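You operate a simulated robot arm through the tools that you are given. There is no shell and no other tool.

You run a simulated robot arm. Do the job below in one go: nothing can be reset, and whatever is moved stays where it is left.

Task
Brush the chalk dust off the green lining and free it from the hem gauge.
Fine: Park the carriage and the slider first. Use the teal clothes brush, put it back, then raise the clamp. What is to be rubbed or washed off counts as gone when no trace of it is left.

The check looks at the end state, three seconds after you hand in, the way a careful person would. Anything else that was tipped, shoved, dropped, spilled or broken makes it a failure.

Robot
A 7-joint arm with a two-finger gripper, fixed in place. Base frame: the origin is at the foot of the arm, x ahead of it, y to its left, z up; the work surface is at about z = 956. Readings come in mm, degrees, newtons and seconds.
With the tool pointing down near the work surface it reaches from about 320 to 720 mm from the base axis. Its first joint turns from -66.0 to 66.0 degrees. Payload 2.45 kg.
Tool frame: the origin (TCP) lies between the finger pads and is the grasp point; the fingertips stand 26 mm ahead of it; z points along the fingers, y is the line along which they close. The gripper opens to 96 mm. The gripper's body begins 69 mm behind the TCP.
Orientation is that of the tool frame in the base frame, as a unit quaternion [w, x, y, z]. With the fingers straight down and closing along the base's y, the tool's x points along the base's -x, its y along +y and its z along -z.

Tools
- The arm moves only by the tool play_rows. Its arguments are lists of equal length, an entry for each row: "slide": the shift along the base's x, y, z in mm, a list of three; "rot": the turn, a rotation vector about the base's x, y, z in degrees, a list of three. In form: {"slide": [[tx, ty, tz], ...], "rot": [[rx, ry, rz], ...]}. A call has 1 to 20 rows; each row shifts and turns the commanded pose from where the row before left it. "claw" is the opening, from 0 (shut) to 1 (fully open), set as the call begins (left out, the last holds). A row lasts 0.2 s, in which the tool goes at most 50 mm and 8.6 degrees; a call with a longer step from one row to the next is refused whole, and so is a gripper value outside its range. Where a pose cannot be reached the arm comes as near as it can. A force on the tool above 40 N (or 10 N above the force at the start of the call, whichever is more), or a blocked arm, ends the call early, and 0.2 s more pass. The fingers move at their own pace and stop on an object; they squeeze with about 43 N. The grip force told is the motor's: it shows also when the fingers shut on nothing. Time passes only in rows, and 0.2 s behind the last, so rows that do not move let the fingers close. The reply holds the time, the measured pose of the TCP, the force on the tool along the base axes, the opening and the grip force, in the units named above and with some noise, with the torque about the TCP (base axes, N m) and any sound that the robot's microphone picked up.
- Cameras (640 x 400 px; columns grow to the right, rows downward): "scene" is fixed at [178.6, -400.2, 1432.5]; the picture's right is [0.66, -0.75, 0.00], its down [-0.37, -0.33, -0.87] and it looks along [0.65, 0.57, -0.49] (base axes); focal length 307 px, centre (320, 200). "wrist" rides on the gripper at [82, 3, -98] in the tool frame; the picture's right is [-0.04, 1.00, 0.00], its down [-0.73, -0.03, -0.68] and it looks along [-0.68, -0.03, 0.73] (tool axes); focal length 256 px, centre (320, 200). There is no depth. A picture from a camera that has moved, and an enlarged one, comes with that camera's place and axes in the base frame and with its lens.
- get_image(camera): a new picture of that camera. It takes no simulated time.
- zoom(camera, box): a new picture of the part [left, top, right, bottom] of that camera's present view, enlarged. It takes no simulated time.
- job_done(): hands the job in; it is judged then, once.

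Places have to be worked out from the pictures, the camera data and where the tool is seen. Open the gripper and draw the arm clear of the work before you hand the job in, unless the task says otherwise.

The tools are called after "Request:" as a command line: name --argument value ..., lists and objects as JSON in quotes. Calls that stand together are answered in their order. play_rows: Moves the arm, as the interface text tells. Its arguments: {"type":"object","properties":{"slide":{"type":"array"},"rot":{"type":"array"},"claw":{"type":"number"}},"required":["slide","rot"]} The other tools are called the same way: get_image (camera) takes a picture; zoom (camera, box) takes an enlarged picture of a part of a camera's view; job_done () hands the job in.

At the start:

```text
time_s: 0.0
tool_pos: [411.4, -3.3, 1226.8]
tool_rot: [0.001, 0.0, 1.0, 0.0]
force: [0.7, -0.1, 0.9]
ft_torque: [0.02, 0.01, 0.0]
finger_gap: 95.6
grip_force: 0.0
```

scene: 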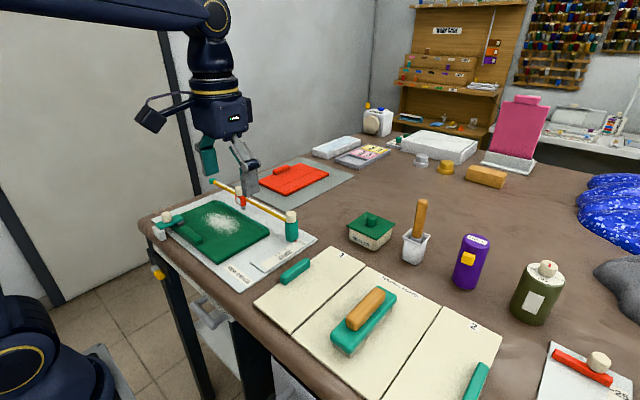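
wrist: 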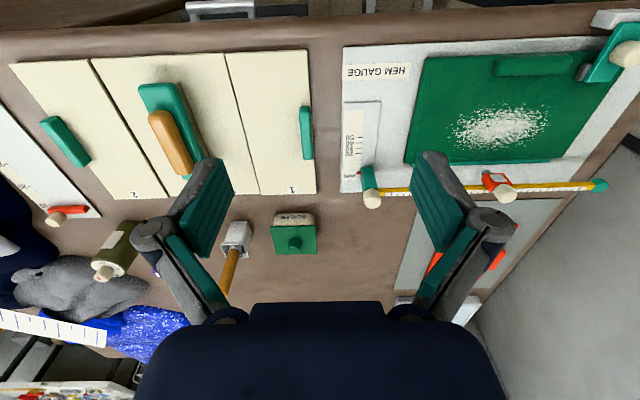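

I start by looking closely at the hem gauge, the brush and labels before moving anything.

Request:
zoom --camera "scene" --box '[130, 160, 330, 300]'

Request:
zoom --camera "scene" --box '[240, 230, 520, 400]'

Request:
zoom --camera "wrist" --box '[330, 0, 640, 220]'

Request:
zoom --camera "wrist" --box '[0, 20, 330, 220]'

```text
2.86 times, centred on (230, 230) of scene
camera zoom: at [178.6, -400.2, 1432.5], right [0.66, -0.75, 0.0], down [-0.37, -0.33, -0.87], along [0.65, 0.57, -0.49], focal length 876 px, centre (577, 114)
```

zoom: 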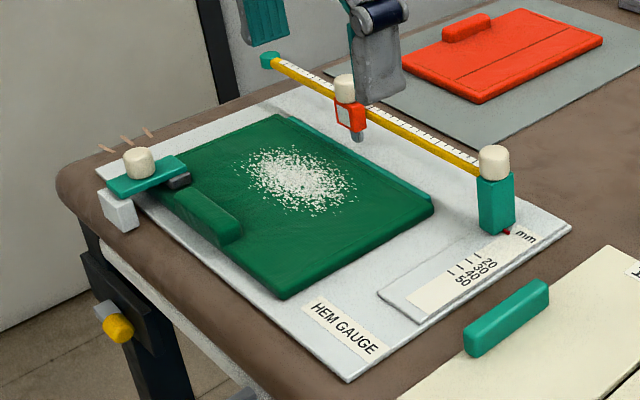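

```text
2.29 times, centred on (380, 315) of scene
camera zoom: at [178.6, -400.2, 1432.5], right [0.66, -0.75, 0.0], down [-0.37, -0.33, -0.87], along [0.65, 0.57, -0.49], focal length 701 px, centre (183, -63)
```

zoom: 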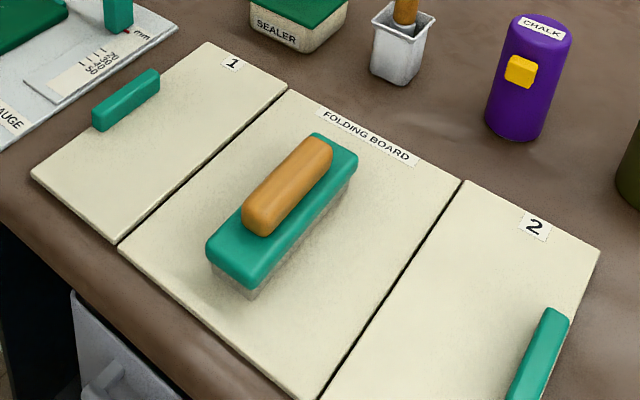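

```text
1.82 times, centred on (485, 110) of wrist
camera zoom: at [330.1, -0.6, 1324.8], right [0.04, 1.0, 0.0], down [0.73, -0.03, 0.68], along [0.68, -0.03, -0.73], focal length 465 px, centre (20, 364)
```

zoom: 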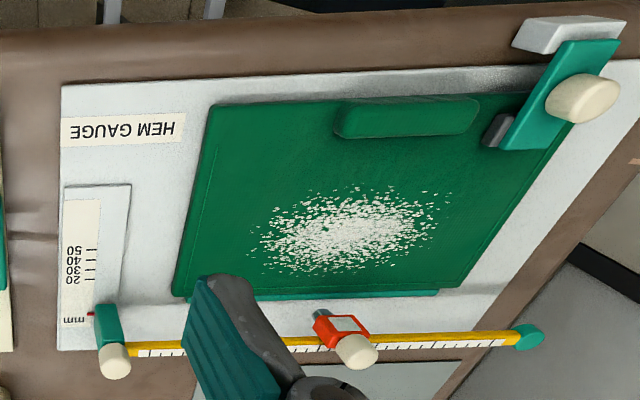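

```text
1.94 times, centred on (165, 120) of wrist
camera zoom: at [330.1, -0.6, 1324.8], right [0.04, 1.0, 0.0], down [0.73, -0.03, 0.68], along [0.68, -0.03, -0.73], focal length 496 px, centre (621, 355)
```

zoom: 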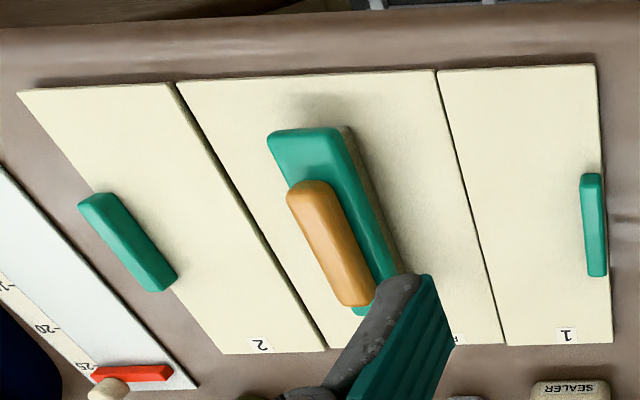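

The gauge plate lies at about x 410–610, y 70–430. I'll shift the arm left above it, staying high, to view the clamp, carriage and slider up close.

Request:
play_rows --slide '[[0, 25, 0], [0, 30, 0], [0, 30, 0], [0, 30, 0], [0, 30, 0], [0, 30, 0], [0, 25, 0], [0, 0, 0]]' --rot '[[0, 0, 0], [0, 0, 0], [0, 0, 0], [0, 0, 0], [0, 0, 0], [0, 0, 0], [0, 0, 0], [0, 0, 0]]'

Request:
get_image --camera "wrist"

Request:
get_image --camera "scene"

```text
time_s: 1.8
tool_pos: [410.8, 197.0, 1225.5]
tool_rot: [-0.001, 0.0, 1.0, 0.0]
force: [0.8, -0.5, 0.3]
ft_torque: [-0.01, 0.01, -0.01]
finger_gap: 95.7
grip_force: 0.0
```

```text
taken
camera wrist: at [328.5, 200.5, 1323.9], right [0.04, 1.0, 0.0], down [0.73, -0.03, 0.68], along [0.68, -0.03, -0.73], focal length 256 px, centre (320, 200)
```

wrist: 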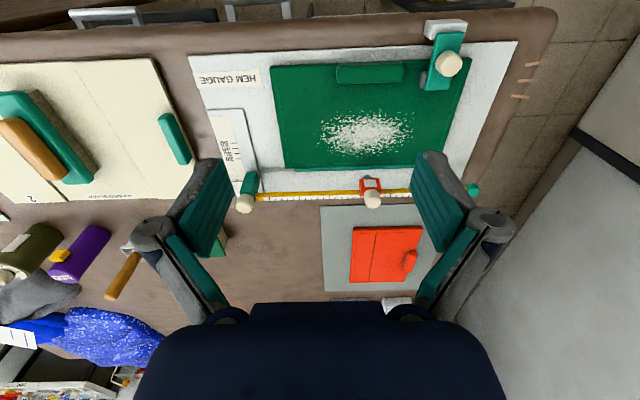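

```text
taken
```

scene: 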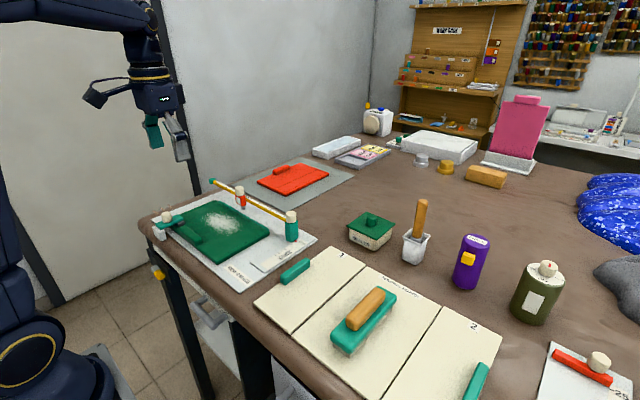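

Request:
zoom --camera "wrist" --box '[180, 10, 380, 220]'

Request:
zoom --camera "wrist" --box '[340, 0, 560, 220]'

Request:
zoom --camera "scene" --box '[200, 170, 320, 260]'

Request:
zoom --camera "scene" --box '[130, 190, 220, 260]'

```text
1.90 times, centred on (280, 115) of wrist
camera zoom: at [328.5, 200.5, 1323.9], right [0.04, 1.0, 0.0], down [0.73, -0.03, 0.68], along [0.68, -0.03, -0.73], focal length 488 px, centre (396, 362)
```

zoom: 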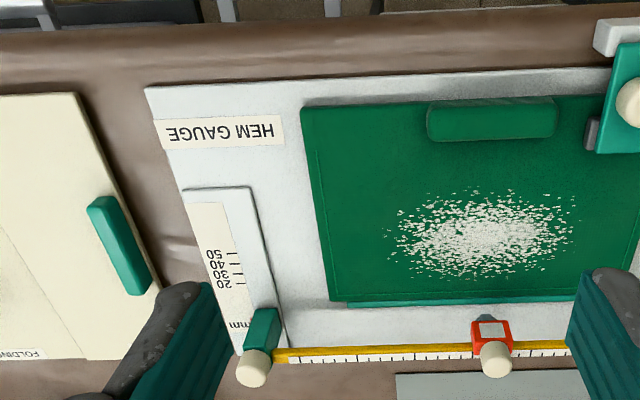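

```text
1.82 times, centred on (450, 110) of wrist
camera zoom: at [328.5, 200.5, 1323.9], right [0.04, 1.0, 0.0], down [0.73, -0.03, 0.68], along [0.68, -0.03, -0.73], focal length 465 px, centre (84, 364)
```

zoom: 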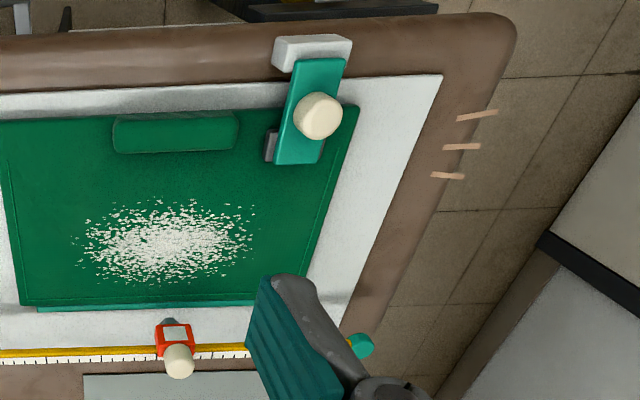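

```text
4.44 times, centred on (260, 215) of scene
camera zoom: at [178.6, -400.2, 1432.5], right [0.66, -0.75, 0.0], down [-0.37, -0.33, -0.87], along [0.65, 0.57, -0.49], focal length 1363 px, centre (587, 133)
```

zoom: 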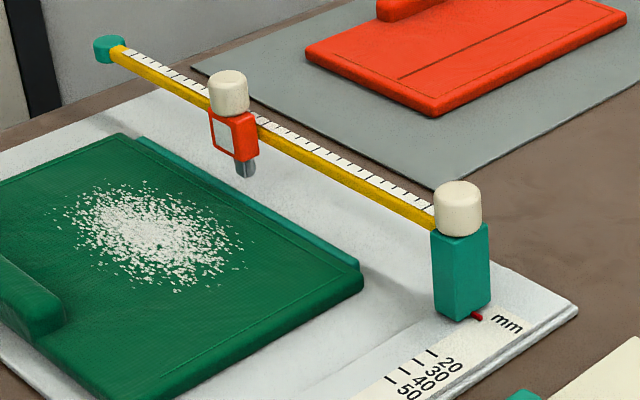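

```text
5.71 times, centred on (175, 225) of scene
camera zoom: at [178.6, -400.2, 1432.5], right [0.66, -0.75, 0.0], down [-0.37, -0.33, -0.87], along [0.65, 0.57, -0.49], focal length 1753 px, centre (1149, 57)
```

zoom: 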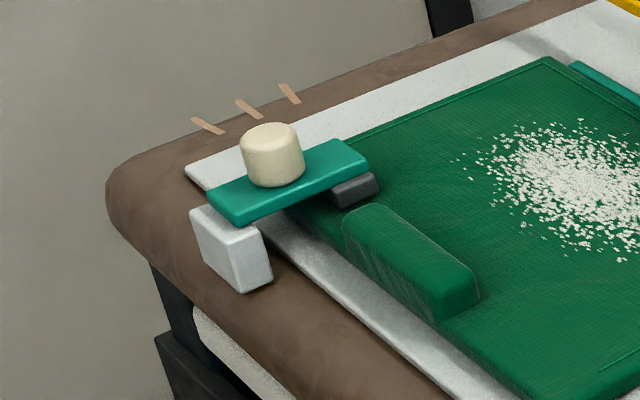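

The red slider (knob top ≈ (595, 268, 1042)) is mid-rod, and the carriage post is near (600, 68). I need to find park markings, so I lower towards the rod for a closer view, staying well above it.

Request:
play_rows --slide '[[12, 0, -20], [15, 0, -22], [15, 0, -22], [15, 0, -22], [0, 0, 0]]' --rot '[[0, 0, 0], [0, 0, 0], [0, 0, 0], [0, 0, 0], [0, 0, 0]]'

Request:
get_image --camera "wrist"

```text
time_s: 3.0
tool_pos: [469.0, 195.6, 1141.3]
tool_rot: [0.001, -0.001, 1.0, 0.0]
force: [0.2, 0.6, 0.5]
ft_torque: [0.01, -0.06, 0.01]
finger_gap: 96.3
grip_force: 0.0
```

```text
taken
camera wrist: at [387.3, 199.3, 1239.0], right [0.04, 1.0, 0.0], down [0.73, -0.03, 0.68], along [0.68, -0.03, -0.73], focal length 256 px, centre (320, 200)
```

wrist: 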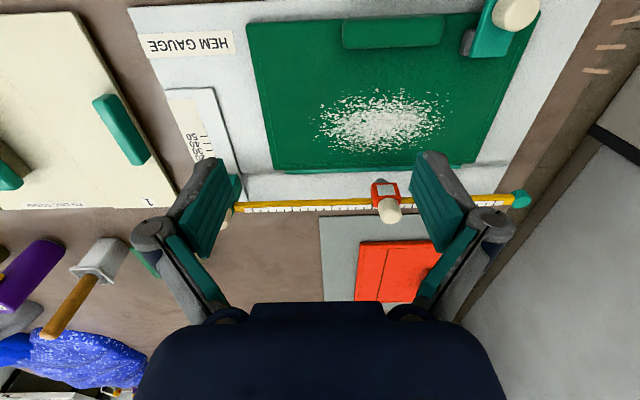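

Request:
zoom --camera "wrist" --box '[220, 150, 420, 250]'

Request:
zoom --camera "wrist" --box '[130, 80, 290, 240]'

Request:
zoom --camera "wrist" --box '[400, 0, 640, 230]'

Request:
zoom --camera "scene" --box '[265, 195, 325, 245]'

```text
3.20 times, centred on (320, 200) of wrist
camera zoom: at [387.3, 199.3, 1239.0], right [0.04, 1.0, 0.0], down [0.73, -0.03, 0.68], along [0.68, -0.03, -0.73], focal length 819 px, centre (320, 200)
```

zoom: 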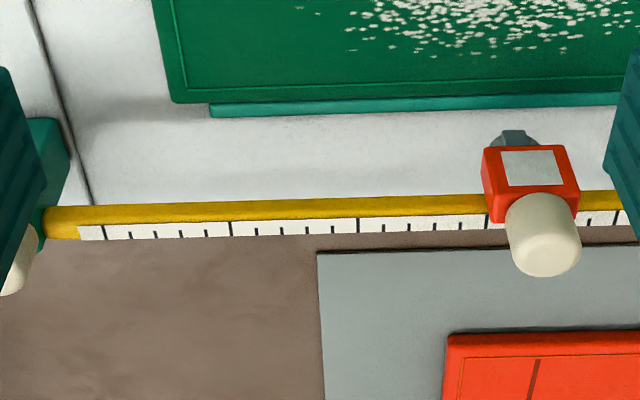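

```text
2.50 times, centred on (210, 160) of wrist
camera zoom: at [387.3, 199.3, 1239.0], right [0.04, 1.0, 0.0], down [0.73, -0.03, 0.68], along [0.68, -0.03, -0.73], focal length 640 px, centre (595, 300)
```

zoom: 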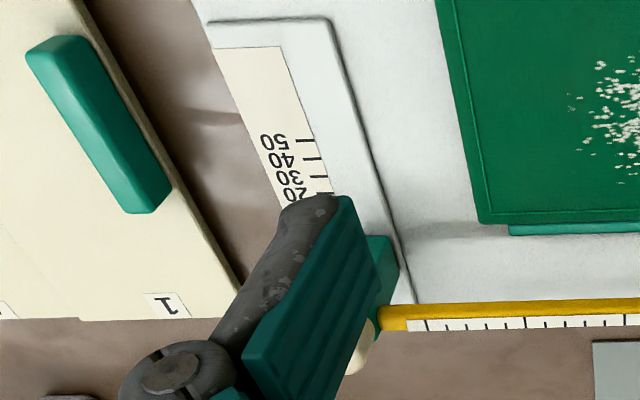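

```text
1.74 times, centred on (520, 115) of wrist
camera zoom: at [387.3, 199.3, 1239.0], right [0.04, 1.0, 0.0], down [0.73, -0.03, 0.68], along [0.68, -0.03, -0.73], focal length 445 px, centre (-28, 348)
```

zoom: 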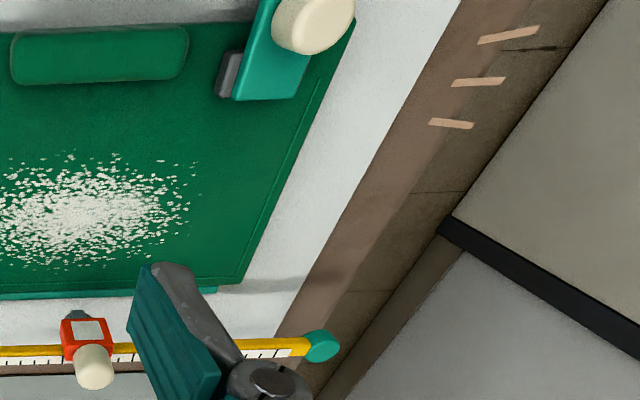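

```text
8.00 times, centred on (295, 220) of scene
camera zoom: at [178.6, -400.2, 1432.5], right [0.66, -0.75, 0.0], down [-0.37, -0.33, -0.87], along [0.65, 0.57, -0.49], focal length 2454 px, centre (520, 40)
```

zoom: 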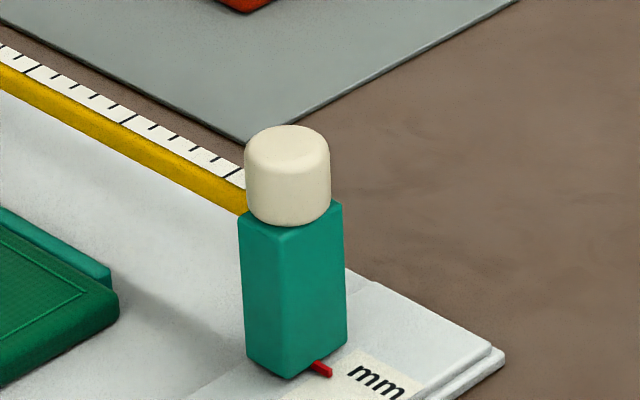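

Red pointer on the carriage reads about −18 on the hem scale (already past 0), with rail left beyond it. I check the carriage end and the free end of the rod from closer for any parking marks.

Request:
play_rows --slide '[[0, -30, 0], [0, -40, 0], [0, -40, 0], [0, -20, 0], [0, 0, 0]]' --rot '[[0, 0, 0], [0, 0, 0], [0, 0, 0], [0, 0, 0], [0, 0, 0]]'

Request:
zoom --camera "wrist" --box '[200, 60, 440, 260]'

Request:
zoom --camera "wrist" --box '[220, 140, 340, 240]'

```text
time_s: 4.2
tool_pos: [468.9, 66.9, 1139.9]
tool_rot: [0.0, 0.0, 1.0, 0.0]
force: [0.3, 0.4, 0.6]
ft_torque: [-0.01, 0.0, -0.01]
finger_gap: 96.1
grip_force: 0.0
```

```text
2.00 times, centred on (320, 160) of wrist
camera zoom: at [386.5, 69.8, 1237.9], right [0.04, 1.0, 0.0], down [0.73, -0.03, 0.68], along [0.68, -0.03, -0.73], focal length 512 px, centre (320, 280)
```

zoom: 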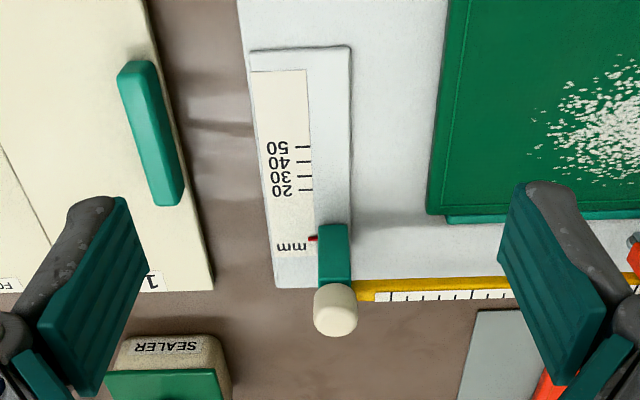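

```text
4.00 times, centred on (280, 190) of wrist
camera zoom: at [386.5, 69.8, 1237.9], right [0.04, 1.0, 0.0], down [0.73, -0.03, 0.68], along [0.68, -0.03, -0.73], focal length 1024 px, centre (480, 240)
```

zoom: 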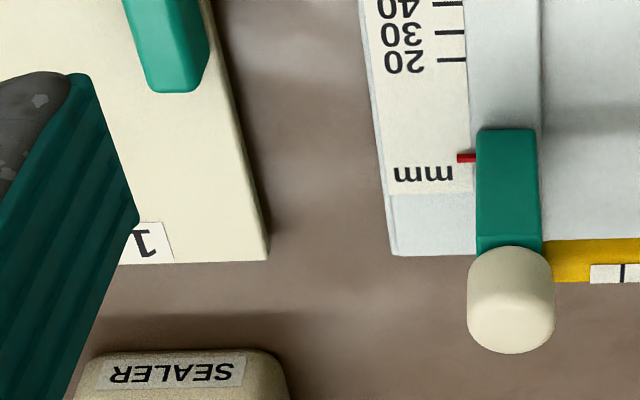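

The carriage pointer sits at about x 600; the rail runs on to about x 645. I also check the other knobbed item at the right and the table-side knob, to be sure which parts belong to the hem gauge.

Request:
zoom --camera "scene" --box '[500, 320, 640, 400]'

Request:
zoom --camera "scene" --box '[200, 170, 260, 220]'

Request:
zoom --camera "scene" --box '[300, 130, 640, 340]'

```text
4.57 times, centred on (570, 360) of scene
camera zoom: at [178.5, -400.3, 1432.5], right [0.66, -0.75, 0.0], down [-0.37, -0.33, -0.87], along [0.65, 0.57, -0.49], focal length 1402 px, centre (-823, -531)
```

zoom: 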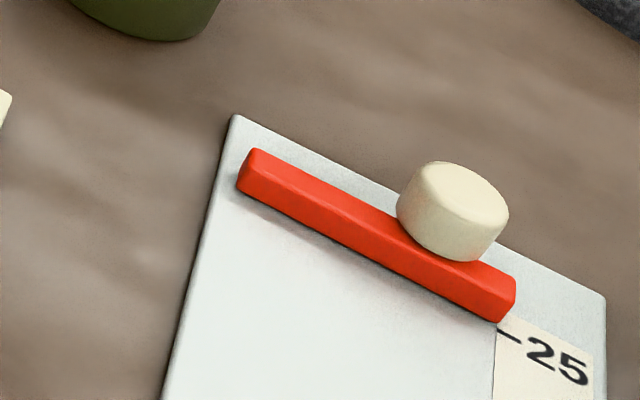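

```text
8.00 times, centred on (230, 195) of scene
camera zoom: at [178.5, -400.3, 1432.5], right [0.66, -0.75, 0.0], down [-0.37, -0.33, -0.87], along [0.65, 0.57, -0.49], focal length 2454 px, centre (1040, 240)
```

zoom: 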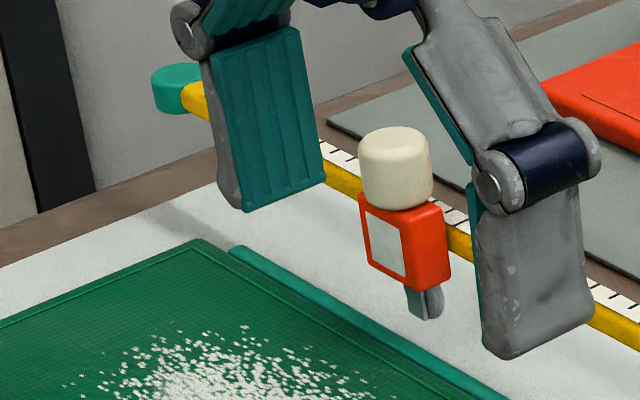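

```text
1.88 times, centred on (470, 235) of scene
camera zoom: at [178.5, -400.3, 1432.5], right [0.66, -0.75, 0.0], down [-0.37, -0.33, -0.87], along [0.65, 0.57, -0.49], focal length 577 px, centre (38, 134)
```

zoom: 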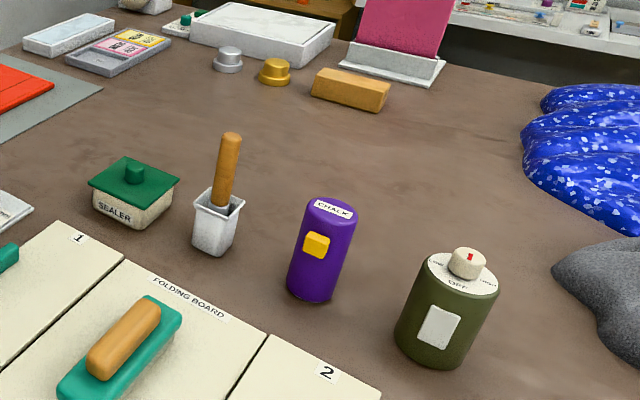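

The spare red bar is a separate item, so the gauge has the carriage knob (≈ (606, 68, 1028)) and slider knob (≈ (600, 270, 1031)). I move above the carriage knob.

Request:
play_rows --slide '[[22, 0, 0], [30, 0, 0], [30, 0, 0], [30, 1, 0], [24, 0, 0], [0, 0, -10], [0, 0, -10], [0, 0, 0]]' --rot '[[0, 0, 0], [0, 0, 0], [0, 0, 0], [0, 0, 0], [0, 0, 0], [0, 0, 0], [0, 0, 0], [0, 0, 0]]'

Request:
get_image --camera "wrist"

Request:
zoom --camera "scene" --box '[200, 120, 360, 260]'

```text
time_s: 6.0
tool_pos: [605.0, 68.4, 1119.4]
tool_rot: [0.001, 0.0, 1.0, 0.0]
force: [0.2, 0.6, 0.0]
ft_torque: [0.0, -0.02, -0.02]
finger_gap: 96.1
grip_force: 0.1
```

```text
taken
camera wrist: at [522.6, 71.1, 1218.2], right [0.04, 1.0, 0.0], down [0.73, -0.03, 0.68], along [0.68, -0.03, -0.73], focal length 256 px, centre (320, 200)
```

wrist: 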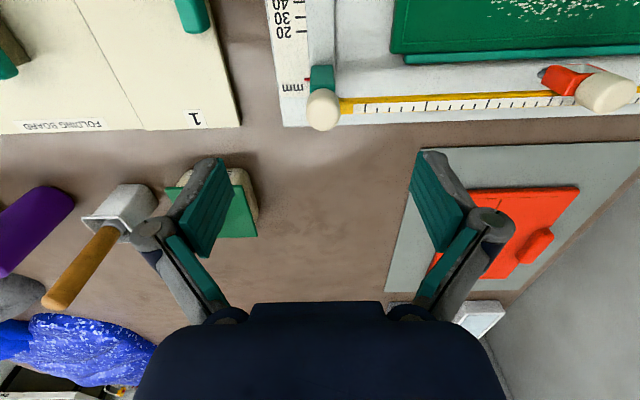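

```text
2.86 times, centred on (280, 190) of scene
camera zoom: at [178.6, -400.2, 1432.5], right [0.66, -0.75, 0.0], down [-0.37, -0.33, -0.87], along [0.65, 0.57, -0.49], focal length 876 px, centre (434, 229)
```

zoom: 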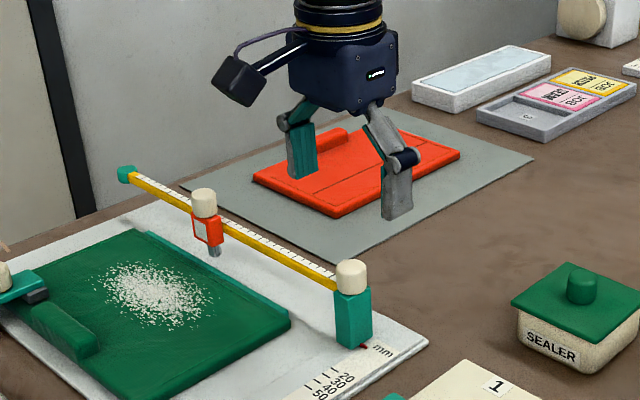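

Knob confirmed at (604, 69). Descending straight down around it with the fingers open, then closing on it.

Request:
play_rows --slide '[[0, 0, -15], [0, 0, -15], [0, 0, -15], [0, 0, -12], [0, 0, -8], [0, 0, -4], [0, 0, 0]]' --rot '[[0, 0, 0], [0, 0, 0], [0, 0, 0], [0, 0, 0], [0, 0, 0], [0, 0, 0], [0, 0, 0]]'

Request:
play_rows --slide '[[0, 0, 0], [0, 0, 0], [0, 0, 0], [0, 0, 0], [0, 0, 0], [0, 0, 0]]' --rot '[[0, 0, 0], [0, 0, 0], [0, 0, 0], [0, 0, 0], [0, 0, 0], [0, 0, 0]]' --claw 0.2

Request:
zoom --camera "scene" --box '[220, 140, 340, 250]'

```text
time_s: 7.6
tool_pos: [605.6, 67.2, 1051.2]
tool_rot: [0.0, 0.0, 1.0, 0.0]
force: [0.2, 0.7, 0.4]
ft_torque: [-0.02, 0.03, 0.03]
finger_gap: 95.8
grip_force: 0.1
```

```text
time_s: 9.0
tool_pos: [603.7, 69.2, 1052.2]
tool_rot: [0.0, -0.002, 1.0, 0.002]
force: [0.3, 15.2, 1.5]
ft_torque: [0.43, -0.07, 0.0]
finger_gap: 25.0
grip_force: 44.8
```

```text
3.64 times, centred on (280, 195) of scene
camera zoom: at [178.6, -399.8, 1432.6], right [0.66, -0.75, 0.0], down [-0.37, -0.33, -0.87], along [0.65, 0.57, -0.49], focal length 1115 px, centre (466, 218)
```

zoom: 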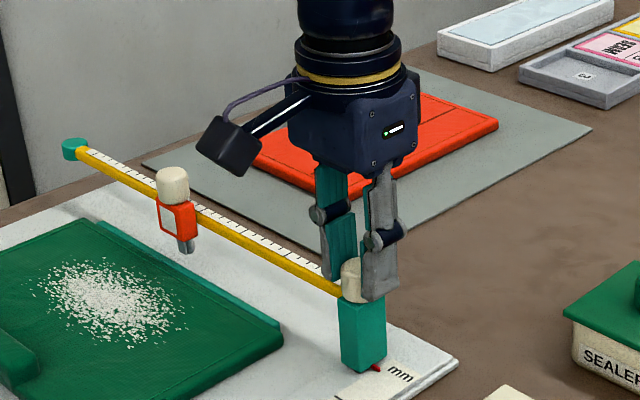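

Knob is held (25 mm). I relieve the side load by 1 mm and gently push the carriage in +x (away from the lining) to see whether it is already on its stop.

Request:
play_rows --slide '[[0, 1.2, 0], [2, 0, 0], [2, 0, 0], [2, 0, 0], [2, 0, 0], [0, 0, 0]]' --rot '[[0, 0, 0], [0, 0, 0], [0, 0, 0], [0, 0, 0], [0, 0, 0], [0, 0, 0]]'

Request:
zoom --camera "scene" --box '[220, 140, 340, 250]'

```text
time_s: 10.4
tool_pos: [612.5, 69.8, 1051.1]
tool_rot: [0.0, 0.0, 1.0, 0.001]
force: [-1.6, 19.1, 1.7]
ft_torque: [0.42, 0.65, 0.08]
finger_gap: 25.5
grip_force: 44.9
```

```text
3.64 times, centred on (280, 195) of scene
camera zoom: at [178.5, -399.7, 1432.6], right [0.66, -0.75, 0.0], down [-0.37, -0.33, -0.87], along [0.65, 0.57, -0.49], focal length 1115 px, centre (466, 218)
```

zoom: 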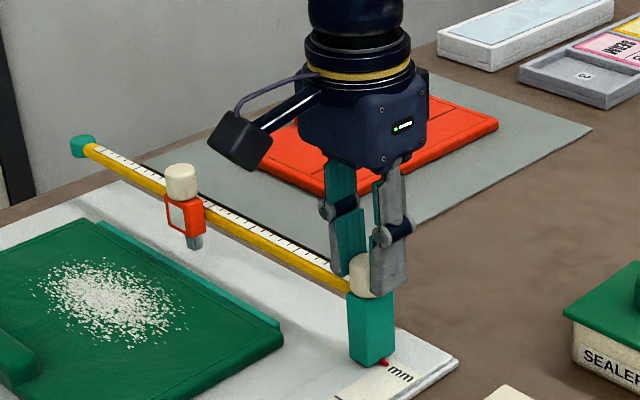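

The carriage slides freely, so it was not at its stop. I ease the side load (-y) and continue +x until it stops.

Request:
play_rows --slide '[[0, -2, 0], [0, -2, 0], [3, 0, 0], [3, 0, 0], [0, 0, 0]]' --rot '[[0, 0, 0], [0, 0, 0], [0, 0, 0], [0, 0, 0], [0, 0, 0]]'

```text
time_s: 11.6
tool_pos: [617.7, 69.0, 1052.4]
tool_rot: [-0.004, -0.002, 1.0, 0.004]
force: [-11.3, 26.1, 1.3]
ft_torque: [0.57, 0.32, 0.08]
finger_gap: 25.6
grip_force: 44.9
```

The y-load grew, so the correction should go the other way; I shift back +y and watch the readings.

Request:
play_rows --slide '[[0, 2, 0], [0, 2, 0], [0, 2, 0], [0, 0, 0]]' --rot '[[0, 0, 0], [0, 0, 0], [0, 0, 0], [0, 0, 0]]'

Request:
zoom --camera "scene" --box '[240, 170, 320, 250]'

```text
time_s: 12.6
tool_pos: [617.8, 70.7, 1051.8]
tool_rot: [-0.003, 0.0, 1.0, -0.001]
force: [-19.6, 7.7, -2.6]
ft_torque: [0.35, 0.42, -0.14]
finger_gap: 25.6
grip_force: 44.7
```

```text
5.00 times, centred on (280, 210) of scene
camera zoom: at [178.0, -400.0, 1432.6], right [0.66, -0.75, 0.0], down [-0.37, -0.33, -0.87], along [0.65, 0.57, -0.49], focal length 1534 px, centre (520, 150)
```

zoom: 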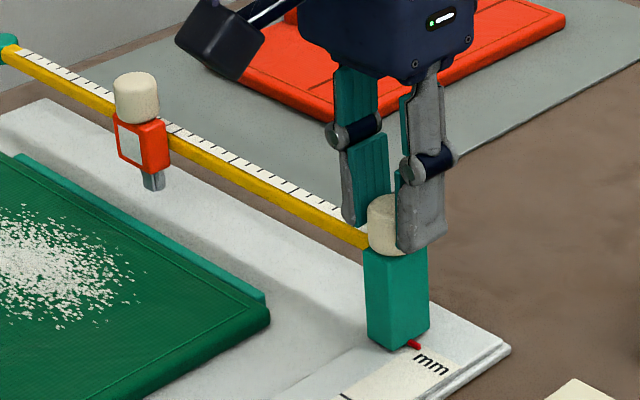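

Force in −x is building at x ≈ 618, which suggests the end stop. A small extra push will confirm.

Request:
play_rows --slide '[[1.5, 1, 0], [0, 0, 0]]' --rot '[[0, 0, 0], [0, 0, 0]]'

```text
time_s: 13.2
tool_pos: [618.5, 69.7, 1050.1]
tool_rot: [-0.005, 0.001, 1.0, -0.002]
force: [-28.7, 1.3, -2.8]
ft_torque: [-0.02, 0.39, 0.01]
finger_gap: 25.4
grip_force: 45.2
```

The carriage is on its stop (x ≈ 618, −29 N, no motion). I relax the push slightly, open and lift.

Request:
play_rows --slide '[[-1.2, 0, 0], [0, 0, 0]]' --rot '[[0, 0, 0], [0, 0, 0]]'

Request:
play_rows --slide '[[0, 0, 0], [0, 0, 0], [0, 0, 0], [0, 0, 5], [0, 0, 15], [0, 0, 20], [0, 0, 20], [0, 0, 0]]' --rot '[[0, 0, 0], [0, 0, 0], [0, 0, 0], [0, 0, 0], [0, 0, 0], [0, 0, 0], [0, 0, 0], [0, 0, 0]]' --claw 0.8

Request:
get_image --camera "wrist"

Request:
zoom --camera "scene" --box '[200, 150, 340, 260]'

```text
time_s: 13.8
tool_pos: [619.1, 70.7, 1050.6]
tool_rot: [-0.003, 0.001, 1.0, -0.002]
force: [-19.0, -3.7, -7.0]
ft_torque: [-0.12, 0.93, -0.06]
finger_gap: 25.2
grip_force: 45.2
```

```text
time_s: 15.6
tool_pos: [620.0, 72.0, 1112.7]
tool_rot: [0.0, 0.0, 1.0, -0.001]
force: [0.1, 0.7, -0.8]
ft_torque: [0.01, 0.05, 0.02]
finger_gap: 76.9
grip_force: 0.1
```

```text
taken
camera wrist: at [537.4, 74.5, 1211.2], right [0.04, 1.0, 0.0], down [0.73, -0.03, 0.68], along [0.68, -0.03, -0.73], focal length 256 px, centre (320, 200)
```

wrist: 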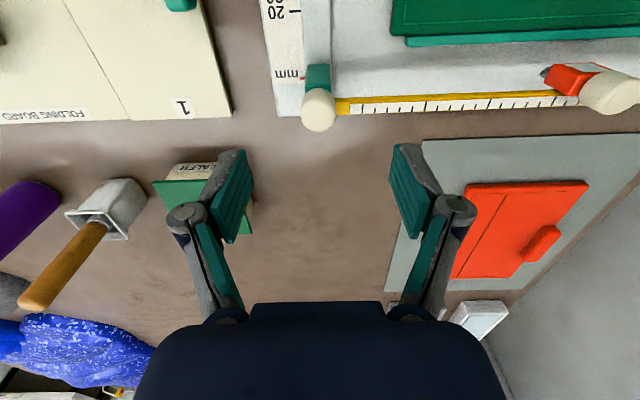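

```text
3.64 times, centred on (270, 205) of scene
camera zoom: at [178.6, -400.2, 1432.5], right [0.66, -0.75, 0.0], down [-0.37, -0.33, -0.87], along [0.65, 0.57, -0.49], focal length 1115 px, centre (502, 182)
```

zoom: 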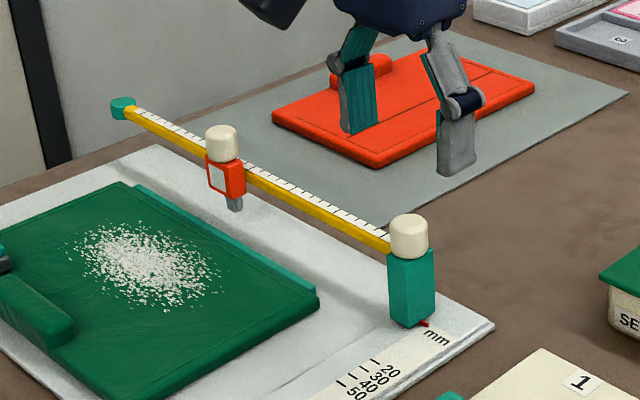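

Carriage parked with its pointer at the end of the rail. Next the slider: its zero is at the carriage end of the rod scale, so I'll park it there by pushing its knob with closed fingers from the +y side. First I move above and behind the knob.

Request:
play_rows --slide '[[-3, 20, 5], [-3, 35, 5], [0, 40, 0], [0, 40, 0], [0, 40, 0], [0, 35, 0], [0, 20, 0], [0, 0, 0]]' --rot '[[0, 0, 0], [0, 0, 0], [0, 0, 0], [0, 0, 0], [0, 0, 0], [0, 0, 0], [0, 0, 0], [0, 0, 0]]' --claw 0.0

Request:
get_image --camera "wrist"

Request:
zoom --camera "scene" --box '[180, 120, 340, 260]'

```text
time_s: 17.4
tool_pos: [611.4, 301.0, 1121.3]
tool_rot: [0.0, -0.002, 1.0, 0.0]
force: [0.3, 0.9, -0.1]
ft_torque: [0.01, 0.01, 0.02]
finger_gap: 0.1
grip_force: 28.1
```

```text
taken
camera wrist: at [529.7, 304.6, 1220.6], right [0.04, 1.0, 0.0], down [0.73, -0.03, 0.68], along [0.68, -0.03, -0.73], focal length 256 px, centre (320, 200)
```

wrist: 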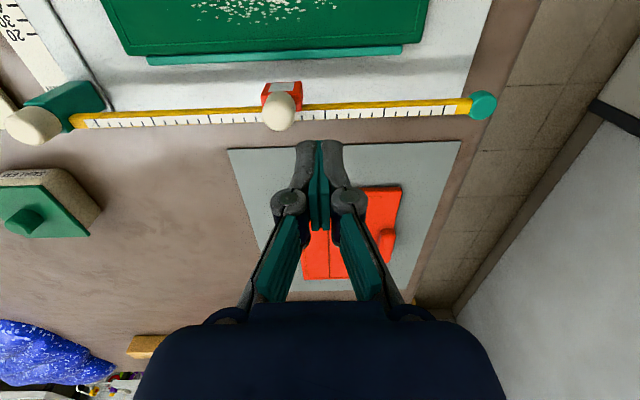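

```text
2.86 times, centred on (260, 190) of scene
camera zoom: at [178.6, -400.2, 1432.5], right [0.66, -0.75, 0.0], down [-0.37, -0.33, -0.87], along [0.65, 0.57, -0.49], focal length 876 px, centre (491, 229)
```

zoom: 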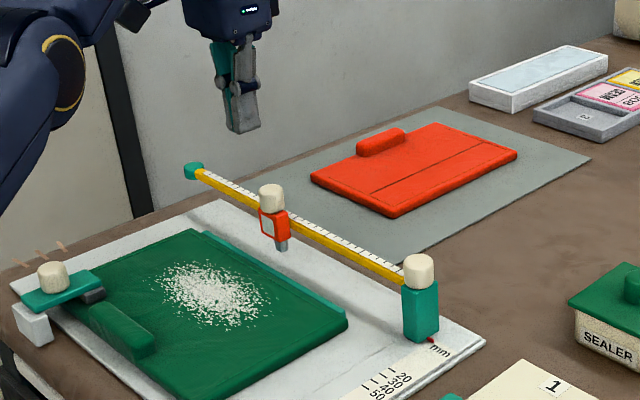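

Slider knob is at (612, 269). I descend beside it at y ≈ 301 and then push toward −y.

Request:
play_rows --slide '[[0.5, 1, -15], [0, 0, -18], [0, 0, -18], [0, 0, -12], [0, 0, -6], [0, 0, -2], [0, 0, 0]]' --rot '[[0, 0, 0], [0, 0, 0], [0, 0, 0], [0, 0, 0], [0, 0, 0], [0, 0, 0], [0, 0, 0]]'

Request:
play_rows --slide '[[0, -4, 0], [0, -4, 0], [0, -4, 0], [0, -4, 0], [0, -4, 0], [0, -4, 0], [0, 0, 0]]' --rot '[[0, 0, 0], [0, 0, 0], [0, 0, 0], [0, 0, 0], [0, 0, 0], [0, 0, 0], [0, 0, 0]]'

Request:
zoom --camera "scene" --box '[180, 120, 340, 260]'

```text
time_s: 19.0
tool_pos: [612.7, 301.8, 1049.7]
tool_rot: [0.0, 0.0, 1.0, 0.0]
force: [-0.2, 0.1, 0.6]
ft_torque: [-0.01, -0.02, -0.02]
finger_gap: 0.0
grip_force: 28.7
```

```text
time_s: 20.6
tool_pos: [614.3, 277.1, 1051.6]
tool_rot: [0.0, 0.001, 1.0, 0.0]
force: [0.4, 1.4, 0.1]
ft_torque: [-0.02, -0.05, 0.02]
finger_gap: 0.0
grip_force: 28.8
```

```text
2.86 times, centred on (260, 190) of scene
camera zoom: at [178.5, -400.2, 1432.5], right [0.66, -0.75, 0.0], down [-0.37, -0.33, -0.87], along [0.65, 0.57, -0.49], focal length 876 px, centre (491, 229)
```

zoom: 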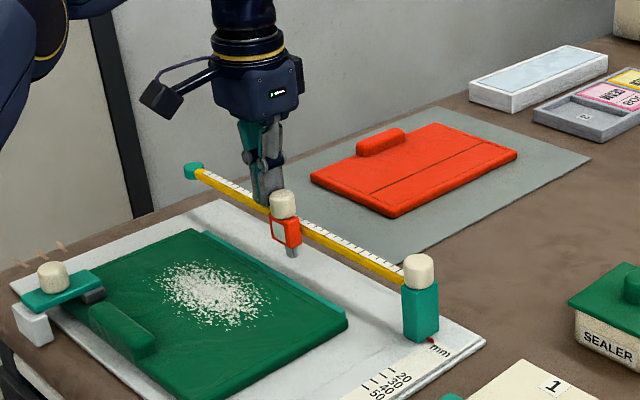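

The slider moves freely with ~1.4 N. I continue pushing it toward the carriage end.

Request:
play_rows --slide '[[0, -6, 0], [0, -8, 0], [0, -8, 0], [0, -8, 0], [0, -8, 0], [0, -8, 0], [0, -8, 0], [0, -8, 0], [0, -8, 0], [0, -8, 0], [0, -8, 0], [0, -8, 0], [0, -8, 0], [0, -8, 0], [0, -8, 0], [0, -6, 0], [0, -4, 0], [0, 0, 0]]' --rot '[[0, 0, 0], [0, 0, 0], [0, 0, 0], [0, 0, 0], [0, 0, 0], [0, 0, 0], [0, 0, 0], [0, 0, 0], [0, 0, 0], [0, 0, 0], [0, 0, 0], [0, 0, 0], [0, 0, 0], [0, 0, 0], [0, 0, 0], [0, 0, 0], [0, 0, 0], [0, 0, 0]]'

Request:
play_rows --slide '[[0, -3, 0], [0, -3, 0], [0, -3, 0], [0, -3, 0], [0, -3, 0], [0, -3, 0], [0, -3, 0], [0, -3, 0], [0, 0, 0]]' --rot '[[0, 0, 0], [0, 0, 0], [0, 0, 0], [0, 0, 0], [0, 0, 0], [0, 0, 0], [0, 0, 0], [0, 0, 0], [0, 0, 0]]'

Request:
zoom --camera "scene" --box '[180, 120, 340, 260]'

```text
time_s: 24.4
tool_pos: [613.1, 149.5, 1050.4]
tool_rot: [0.0, 0.0, 1.0, 0.0]
force: [0.5, 1.2, 1.5]
ft_torque: [-0.03, 0.03, 0.0]
finger_gap: 0.0
grip_force: 28.7
```

```text
time_s: 26.4
tool_pos: [612.9, 131.7, 1051.7]
tool_rot: [0.0, -0.003, 1.0, 0.005]
force: [0.6, 32.4, 6.1]
ft_torque: [0.27, -0.04, -0.08]
finger_gap: 0.1
grip_force: 28.7
```

```text
2.86 times, centred on (260, 190) of scene
camera zoom: at [178.5, -399.3, 1432.8], right [0.66, -0.75, 0.0], down [-0.37, -0.33, -0.87], along [0.65, 0.57, -0.49], focal length 876 px, centre (491, 229)
```

zoom: 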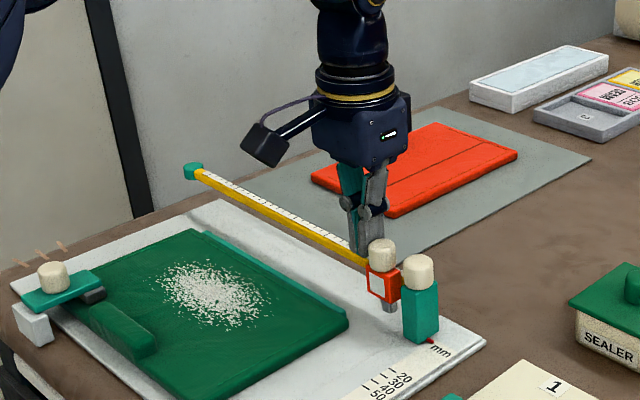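

The slider is on its end stop beside the carriage. I back off +y and lift clear.

Request:
play_rows --slide '[[0, 8, 0], [0, 8, 0], [0, 6, 5], [0, 0, 20], [0, 0, 25], [0, 0, 25], [0, 0, 0]]' --rot '[[0, 0, 0], [0, 0, 0], [0, 0, 0], [0, 0, 0], [0, 0, 0], [0, 0, 0], [0, 0, 0]]'

Request:
zoom --camera "scene" --box '[180, 160, 340, 260]'

Request:
get_image --camera "wrist"

```text
time_s: 28.0
tool_pos: [615.6, 148.6, 1125.2]
tool_rot: [0.001, 0.0, 1.0, 0.0]
force: [0.0, 0.5, 0.1]
ft_torque: [0.0, 0.01, 0.02]
finger_gap: 0.1
grip_force: 28.9
```

```text
4.00 times, centred on (260, 210) of scene
camera zoom: at [178.6, -400.2, 1432.5], right [0.66, -0.75, 0.0], down [-0.37, -0.33, -0.87], along [0.65, 0.57, -0.49], focal length 1227 px, centre (560, 160)
```

zoom: 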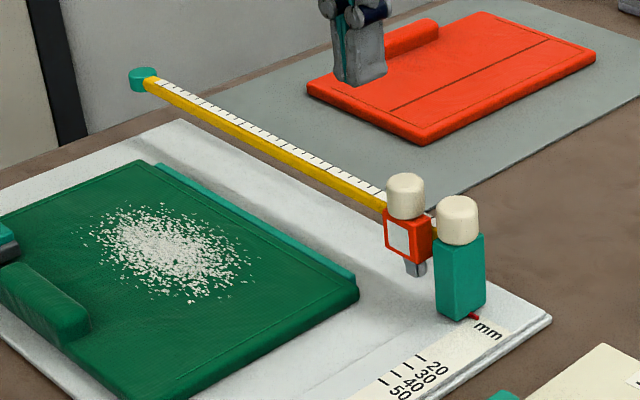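

```text
taken
camera wrist: at [532.7, 152.5, 1223.7], right [0.04, 1.0, 0.0], down [0.73, -0.03, 0.68], along [0.68, -0.03, -0.73], focal length 256 px, centre (320, 200)
```

wrist: 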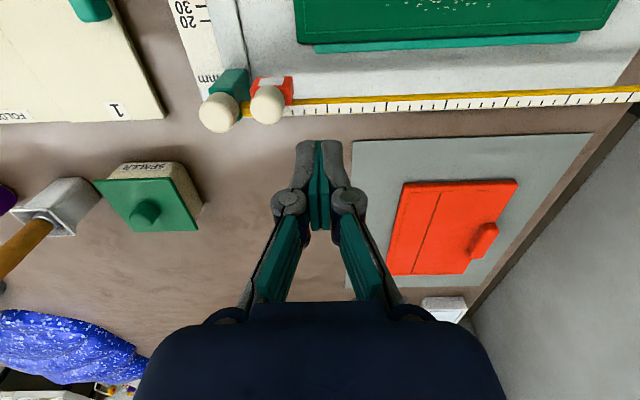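

Both are parked. Now the teal clothes brush: its wooden handle is at about (507, −220, 1007), running along x. I open the gripper and travel high to above it.

Request:
play_rows --slide '[[-15, -10, 10], [-20, -25, 10], [-20, -35, 5], [-20, -40, 0], [-15, -40, 0], [-10, -40, 0], [-5, -40, 0], [-3, -40, 0], [0, -40, 0], [0, -35, 0], [0, -23, 0], [0, 0, 0]]' --rot '[[0, 0, 0], [0, 0, 0], [0, 0, 0], [0, 0, 0], [0, 0, 0], [0, 0, 0], [0, 0, 0], [0, 0, 0], [0, 0, 0], [0, 0, 0], [0, 0, 0], [0, 0, 0]]' --claw 0.7

Request:
get_image --camera "wrist"

Request:
zoom --camera "scene" --box '[280, 200, 500, 380]'

```text
time_s: 30.6
tool_pos: [506.5, -221.4, 1150.6]
tool_rot: [0.001, 0.0, 1.0, 0.0]
force: [0.2, -0.2, -0.4]
ft_torque: [-0.04, -0.01, 0.0]
finger_gap: 67.4
grip_force: 0.1
```

```text
taken
camera wrist: at [424.5, -217.5, 1249.8], right [0.04, 1.0, 0.0], down [0.73, -0.03, 0.68], along [0.68, -0.03, -0.73], focal length 256 px, centre (320, 200)
```

wrist: 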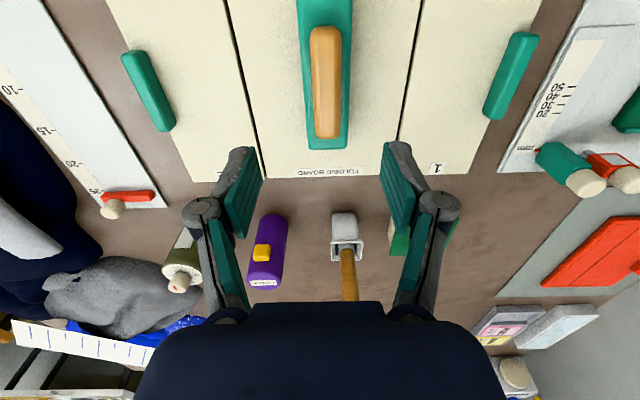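

```text
2.22 times, centred on (390, 290) of scene
camera zoom: at [178.5, -400.3, 1432.5], right [0.66, -0.75, 0.0], down [-0.37, -0.33, -0.87], along [0.65, 0.57, -0.49], focal length 682 px, centre (164, 0)
```

zoom: 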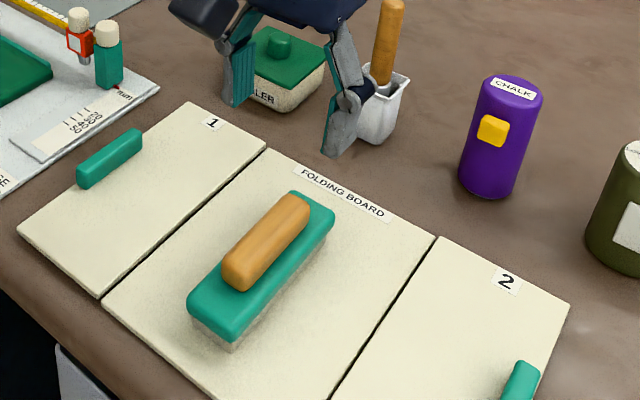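

The handle is aligned with x, centred near (512, −216). I zoom to measure its centre and the base height more precisely before descending.

Request:
zoom --camera "wrist" --box '[240, 0, 400, 160]'

Request:
zoom --camera "scene" --box '[320, 270, 410, 370]'

```text
2.50 times, centred on (320, 80) of wrist
camera zoom: at [424.5, -217.5, 1249.8], right [0.04, 1.0, 0.0], down [0.73, -0.03, 0.68], along [0.68, -0.03, -0.73], focal length 640 px, centre (320, 500)
```

zoom: 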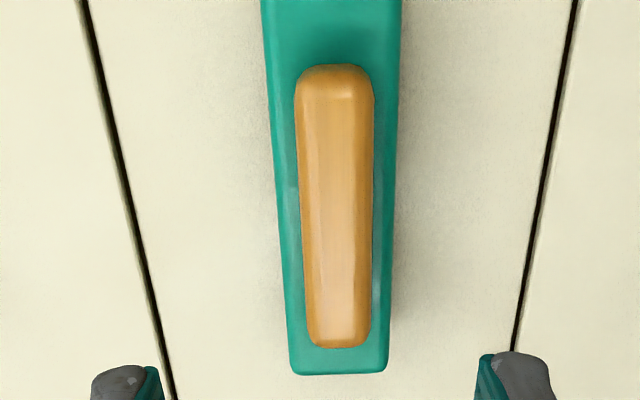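

```text
4.00 times, centred on (365, 320) of scene
camera zoom: at [178.5, -400.3, 1432.5], right [0.66, -0.75, 0.0], down [-0.37, -0.33, -0.87], along [0.65, 0.57, -0.49], focal length 1227 px, centre (140, -280)
```

zoom: 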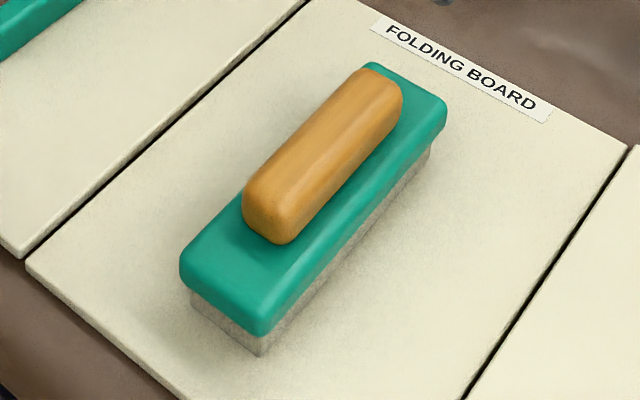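

Handle centre is about (511, −215), base top about z 989. I align, set a narrower opening, and descend to just above the brush back.

Request:
play_rows --slide '[[2, 3, -10], [2.5, 3, -20], [0, 0, -25], [0, 0, -25], [0, 0, -20], [0, 0, -12], [0, 0, -8], [0, 0, -5], [0, 0, 0]]' --rot '[[0, 0, 0], [0, 0, 0], [0, 0, 0], [0, 0, 0], [0, 0, 0], [0, 0, 0], [0, 0, 0], [0, 0, 0], [0, 0, 0]]' --claw 0.45

Request:
zoom --camera "scene" --box '[320, 230, 440, 370]'

Request:
get_image --camera "wrist"

```text
time_s: 32.6
tool_pos: [511.1, -214.9, 1024.9]
tool_rot: [0.001, 0.0, 1.0, 0.0]
force: [0.6, -0.6, -0.2]
ft_torque: [0.02, 0.03, 0.01]
finger_gap: 43.2
grip_force: 0.1
```

```text
2.86 times, centred on (380, 300) of scene
camera zoom: at [178.6, -400.2, 1432.5], right [0.66, -0.75, 0.0], down [-0.37, -0.33, -0.87], along [0.65, 0.57, -0.49], focal length 876 px, centre (149, -86)
```

zoom: 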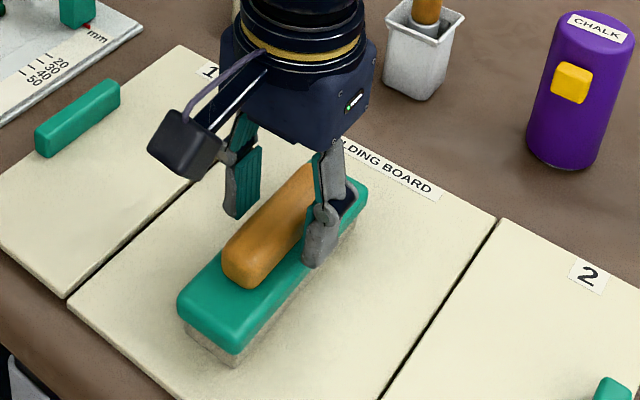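

```text
taken
camera wrist: at [428.5, -210.2, 1123.3], right [0.04, 1.0, 0.0], down [0.73, -0.03, 0.68], along [0.68, -0.03, -0.73], focal length 256 px, centre (320, 200)
```

wrist: 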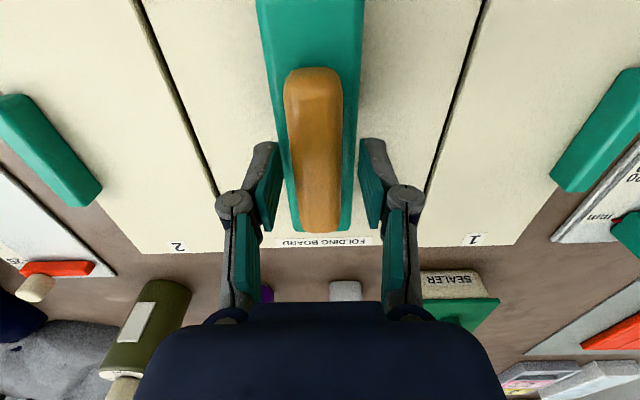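

Fingers straddle the handle nicely. I descend slowly another ~11 mm, watching for contact with the brush back.

Request:
play_rows --slide '[[0, 0, -3], [0, 0, -3], [0, 0, -2], [0, 0, -2], [0, 0, 0]]' --rot '[[0, 0, 0], [0, 0, 0], [0, 0, 0], [0, 0, 0], [0, 0, 0]]'

Request:
zoom --camera "scene" --box '[330, 260, 410, 350]'

```text
time_s: 33.8
tool_pos: [511.7, -215.6, 1016.8]
tool_rot: [0.002, 0.0, 1.0, -0.001]
force: [1.8, -5.4, 13.1]
ft_torque: [-0.39, -0.06, 0.03]
finger_gap: 50.8
grip_force: 4.6
```

```text
4.44 times, centred on (370, 305) of scene
camera zoom: at [178.4, -400.3, 1432.5], right [0.66, -0.75, 0.0], down [-0.37, -0.33, -0.87], along [0.65, 0.57, -0.49], focal length 1363 px, centre (98, -267)
```

zoom: 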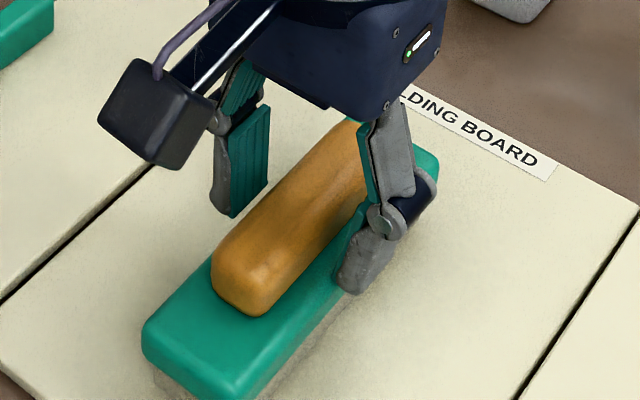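

Fingertips touched the brush's rounded back edge at tip z ≈ 991. I raise about 5 mm and close on the handle.

Request:
play_rows --slide '[[0, 0, 3], [0, 0, 1.5], [0, 0, 0]]' --rot '[[0, 0, 0], [0, 0, 0], [0, 0, 0]]'

Request:
play_rows --slide '[[0, 0, 0], [0, 0, 0], [0, 0, 0], [0, 0, 0], [0, 0, 0]]' --rot '[[0, 0, 0], [0, 0, 0], [0, 0, 0], [0, 0, 0], [0, 0, 0]]' --claw 0.1

Request:
zoom --camera "scene" --box '[330, 260, 410, 350]'

```text
time_s: 34.6
tool_pos: [509.5, -214.7, 1019.4]
tool_rot: [-0.001, 0.0, 1.0, 0.001]
force: [-0.8, -0.2, 0.9]
ft_torque: [-0.01, -0.05, 0.01]
finger_gap: 43.0
grip_force: 0.1
```

```text
time_s: 35.8
tool_pos: [510.0, -215.6, 1021.3]
tool_rot: [0.0, 0.0, 1.0, -0.001]
force: [0.6, -6.2, 17.2]
ft_torque: [-0.19, 0.05, 0.02]
finger_gap: 25.0
grip_force: 43.0
```

```text
4.44 times, centred on (370, 305) of scene
camera zoom: at [178.3, -400.3, 1432.5], right [0.66, -0.75, 0.0], down [-0.37, -0.33, -0.87], along [0.65, 0.57, -0.49], focal length 1363 px, centre (98, -267)
```

zoom: 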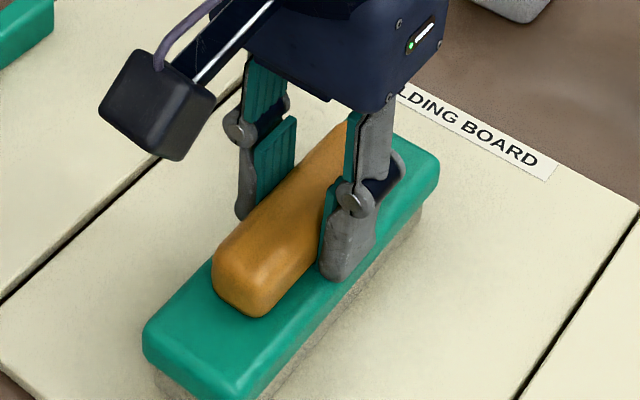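

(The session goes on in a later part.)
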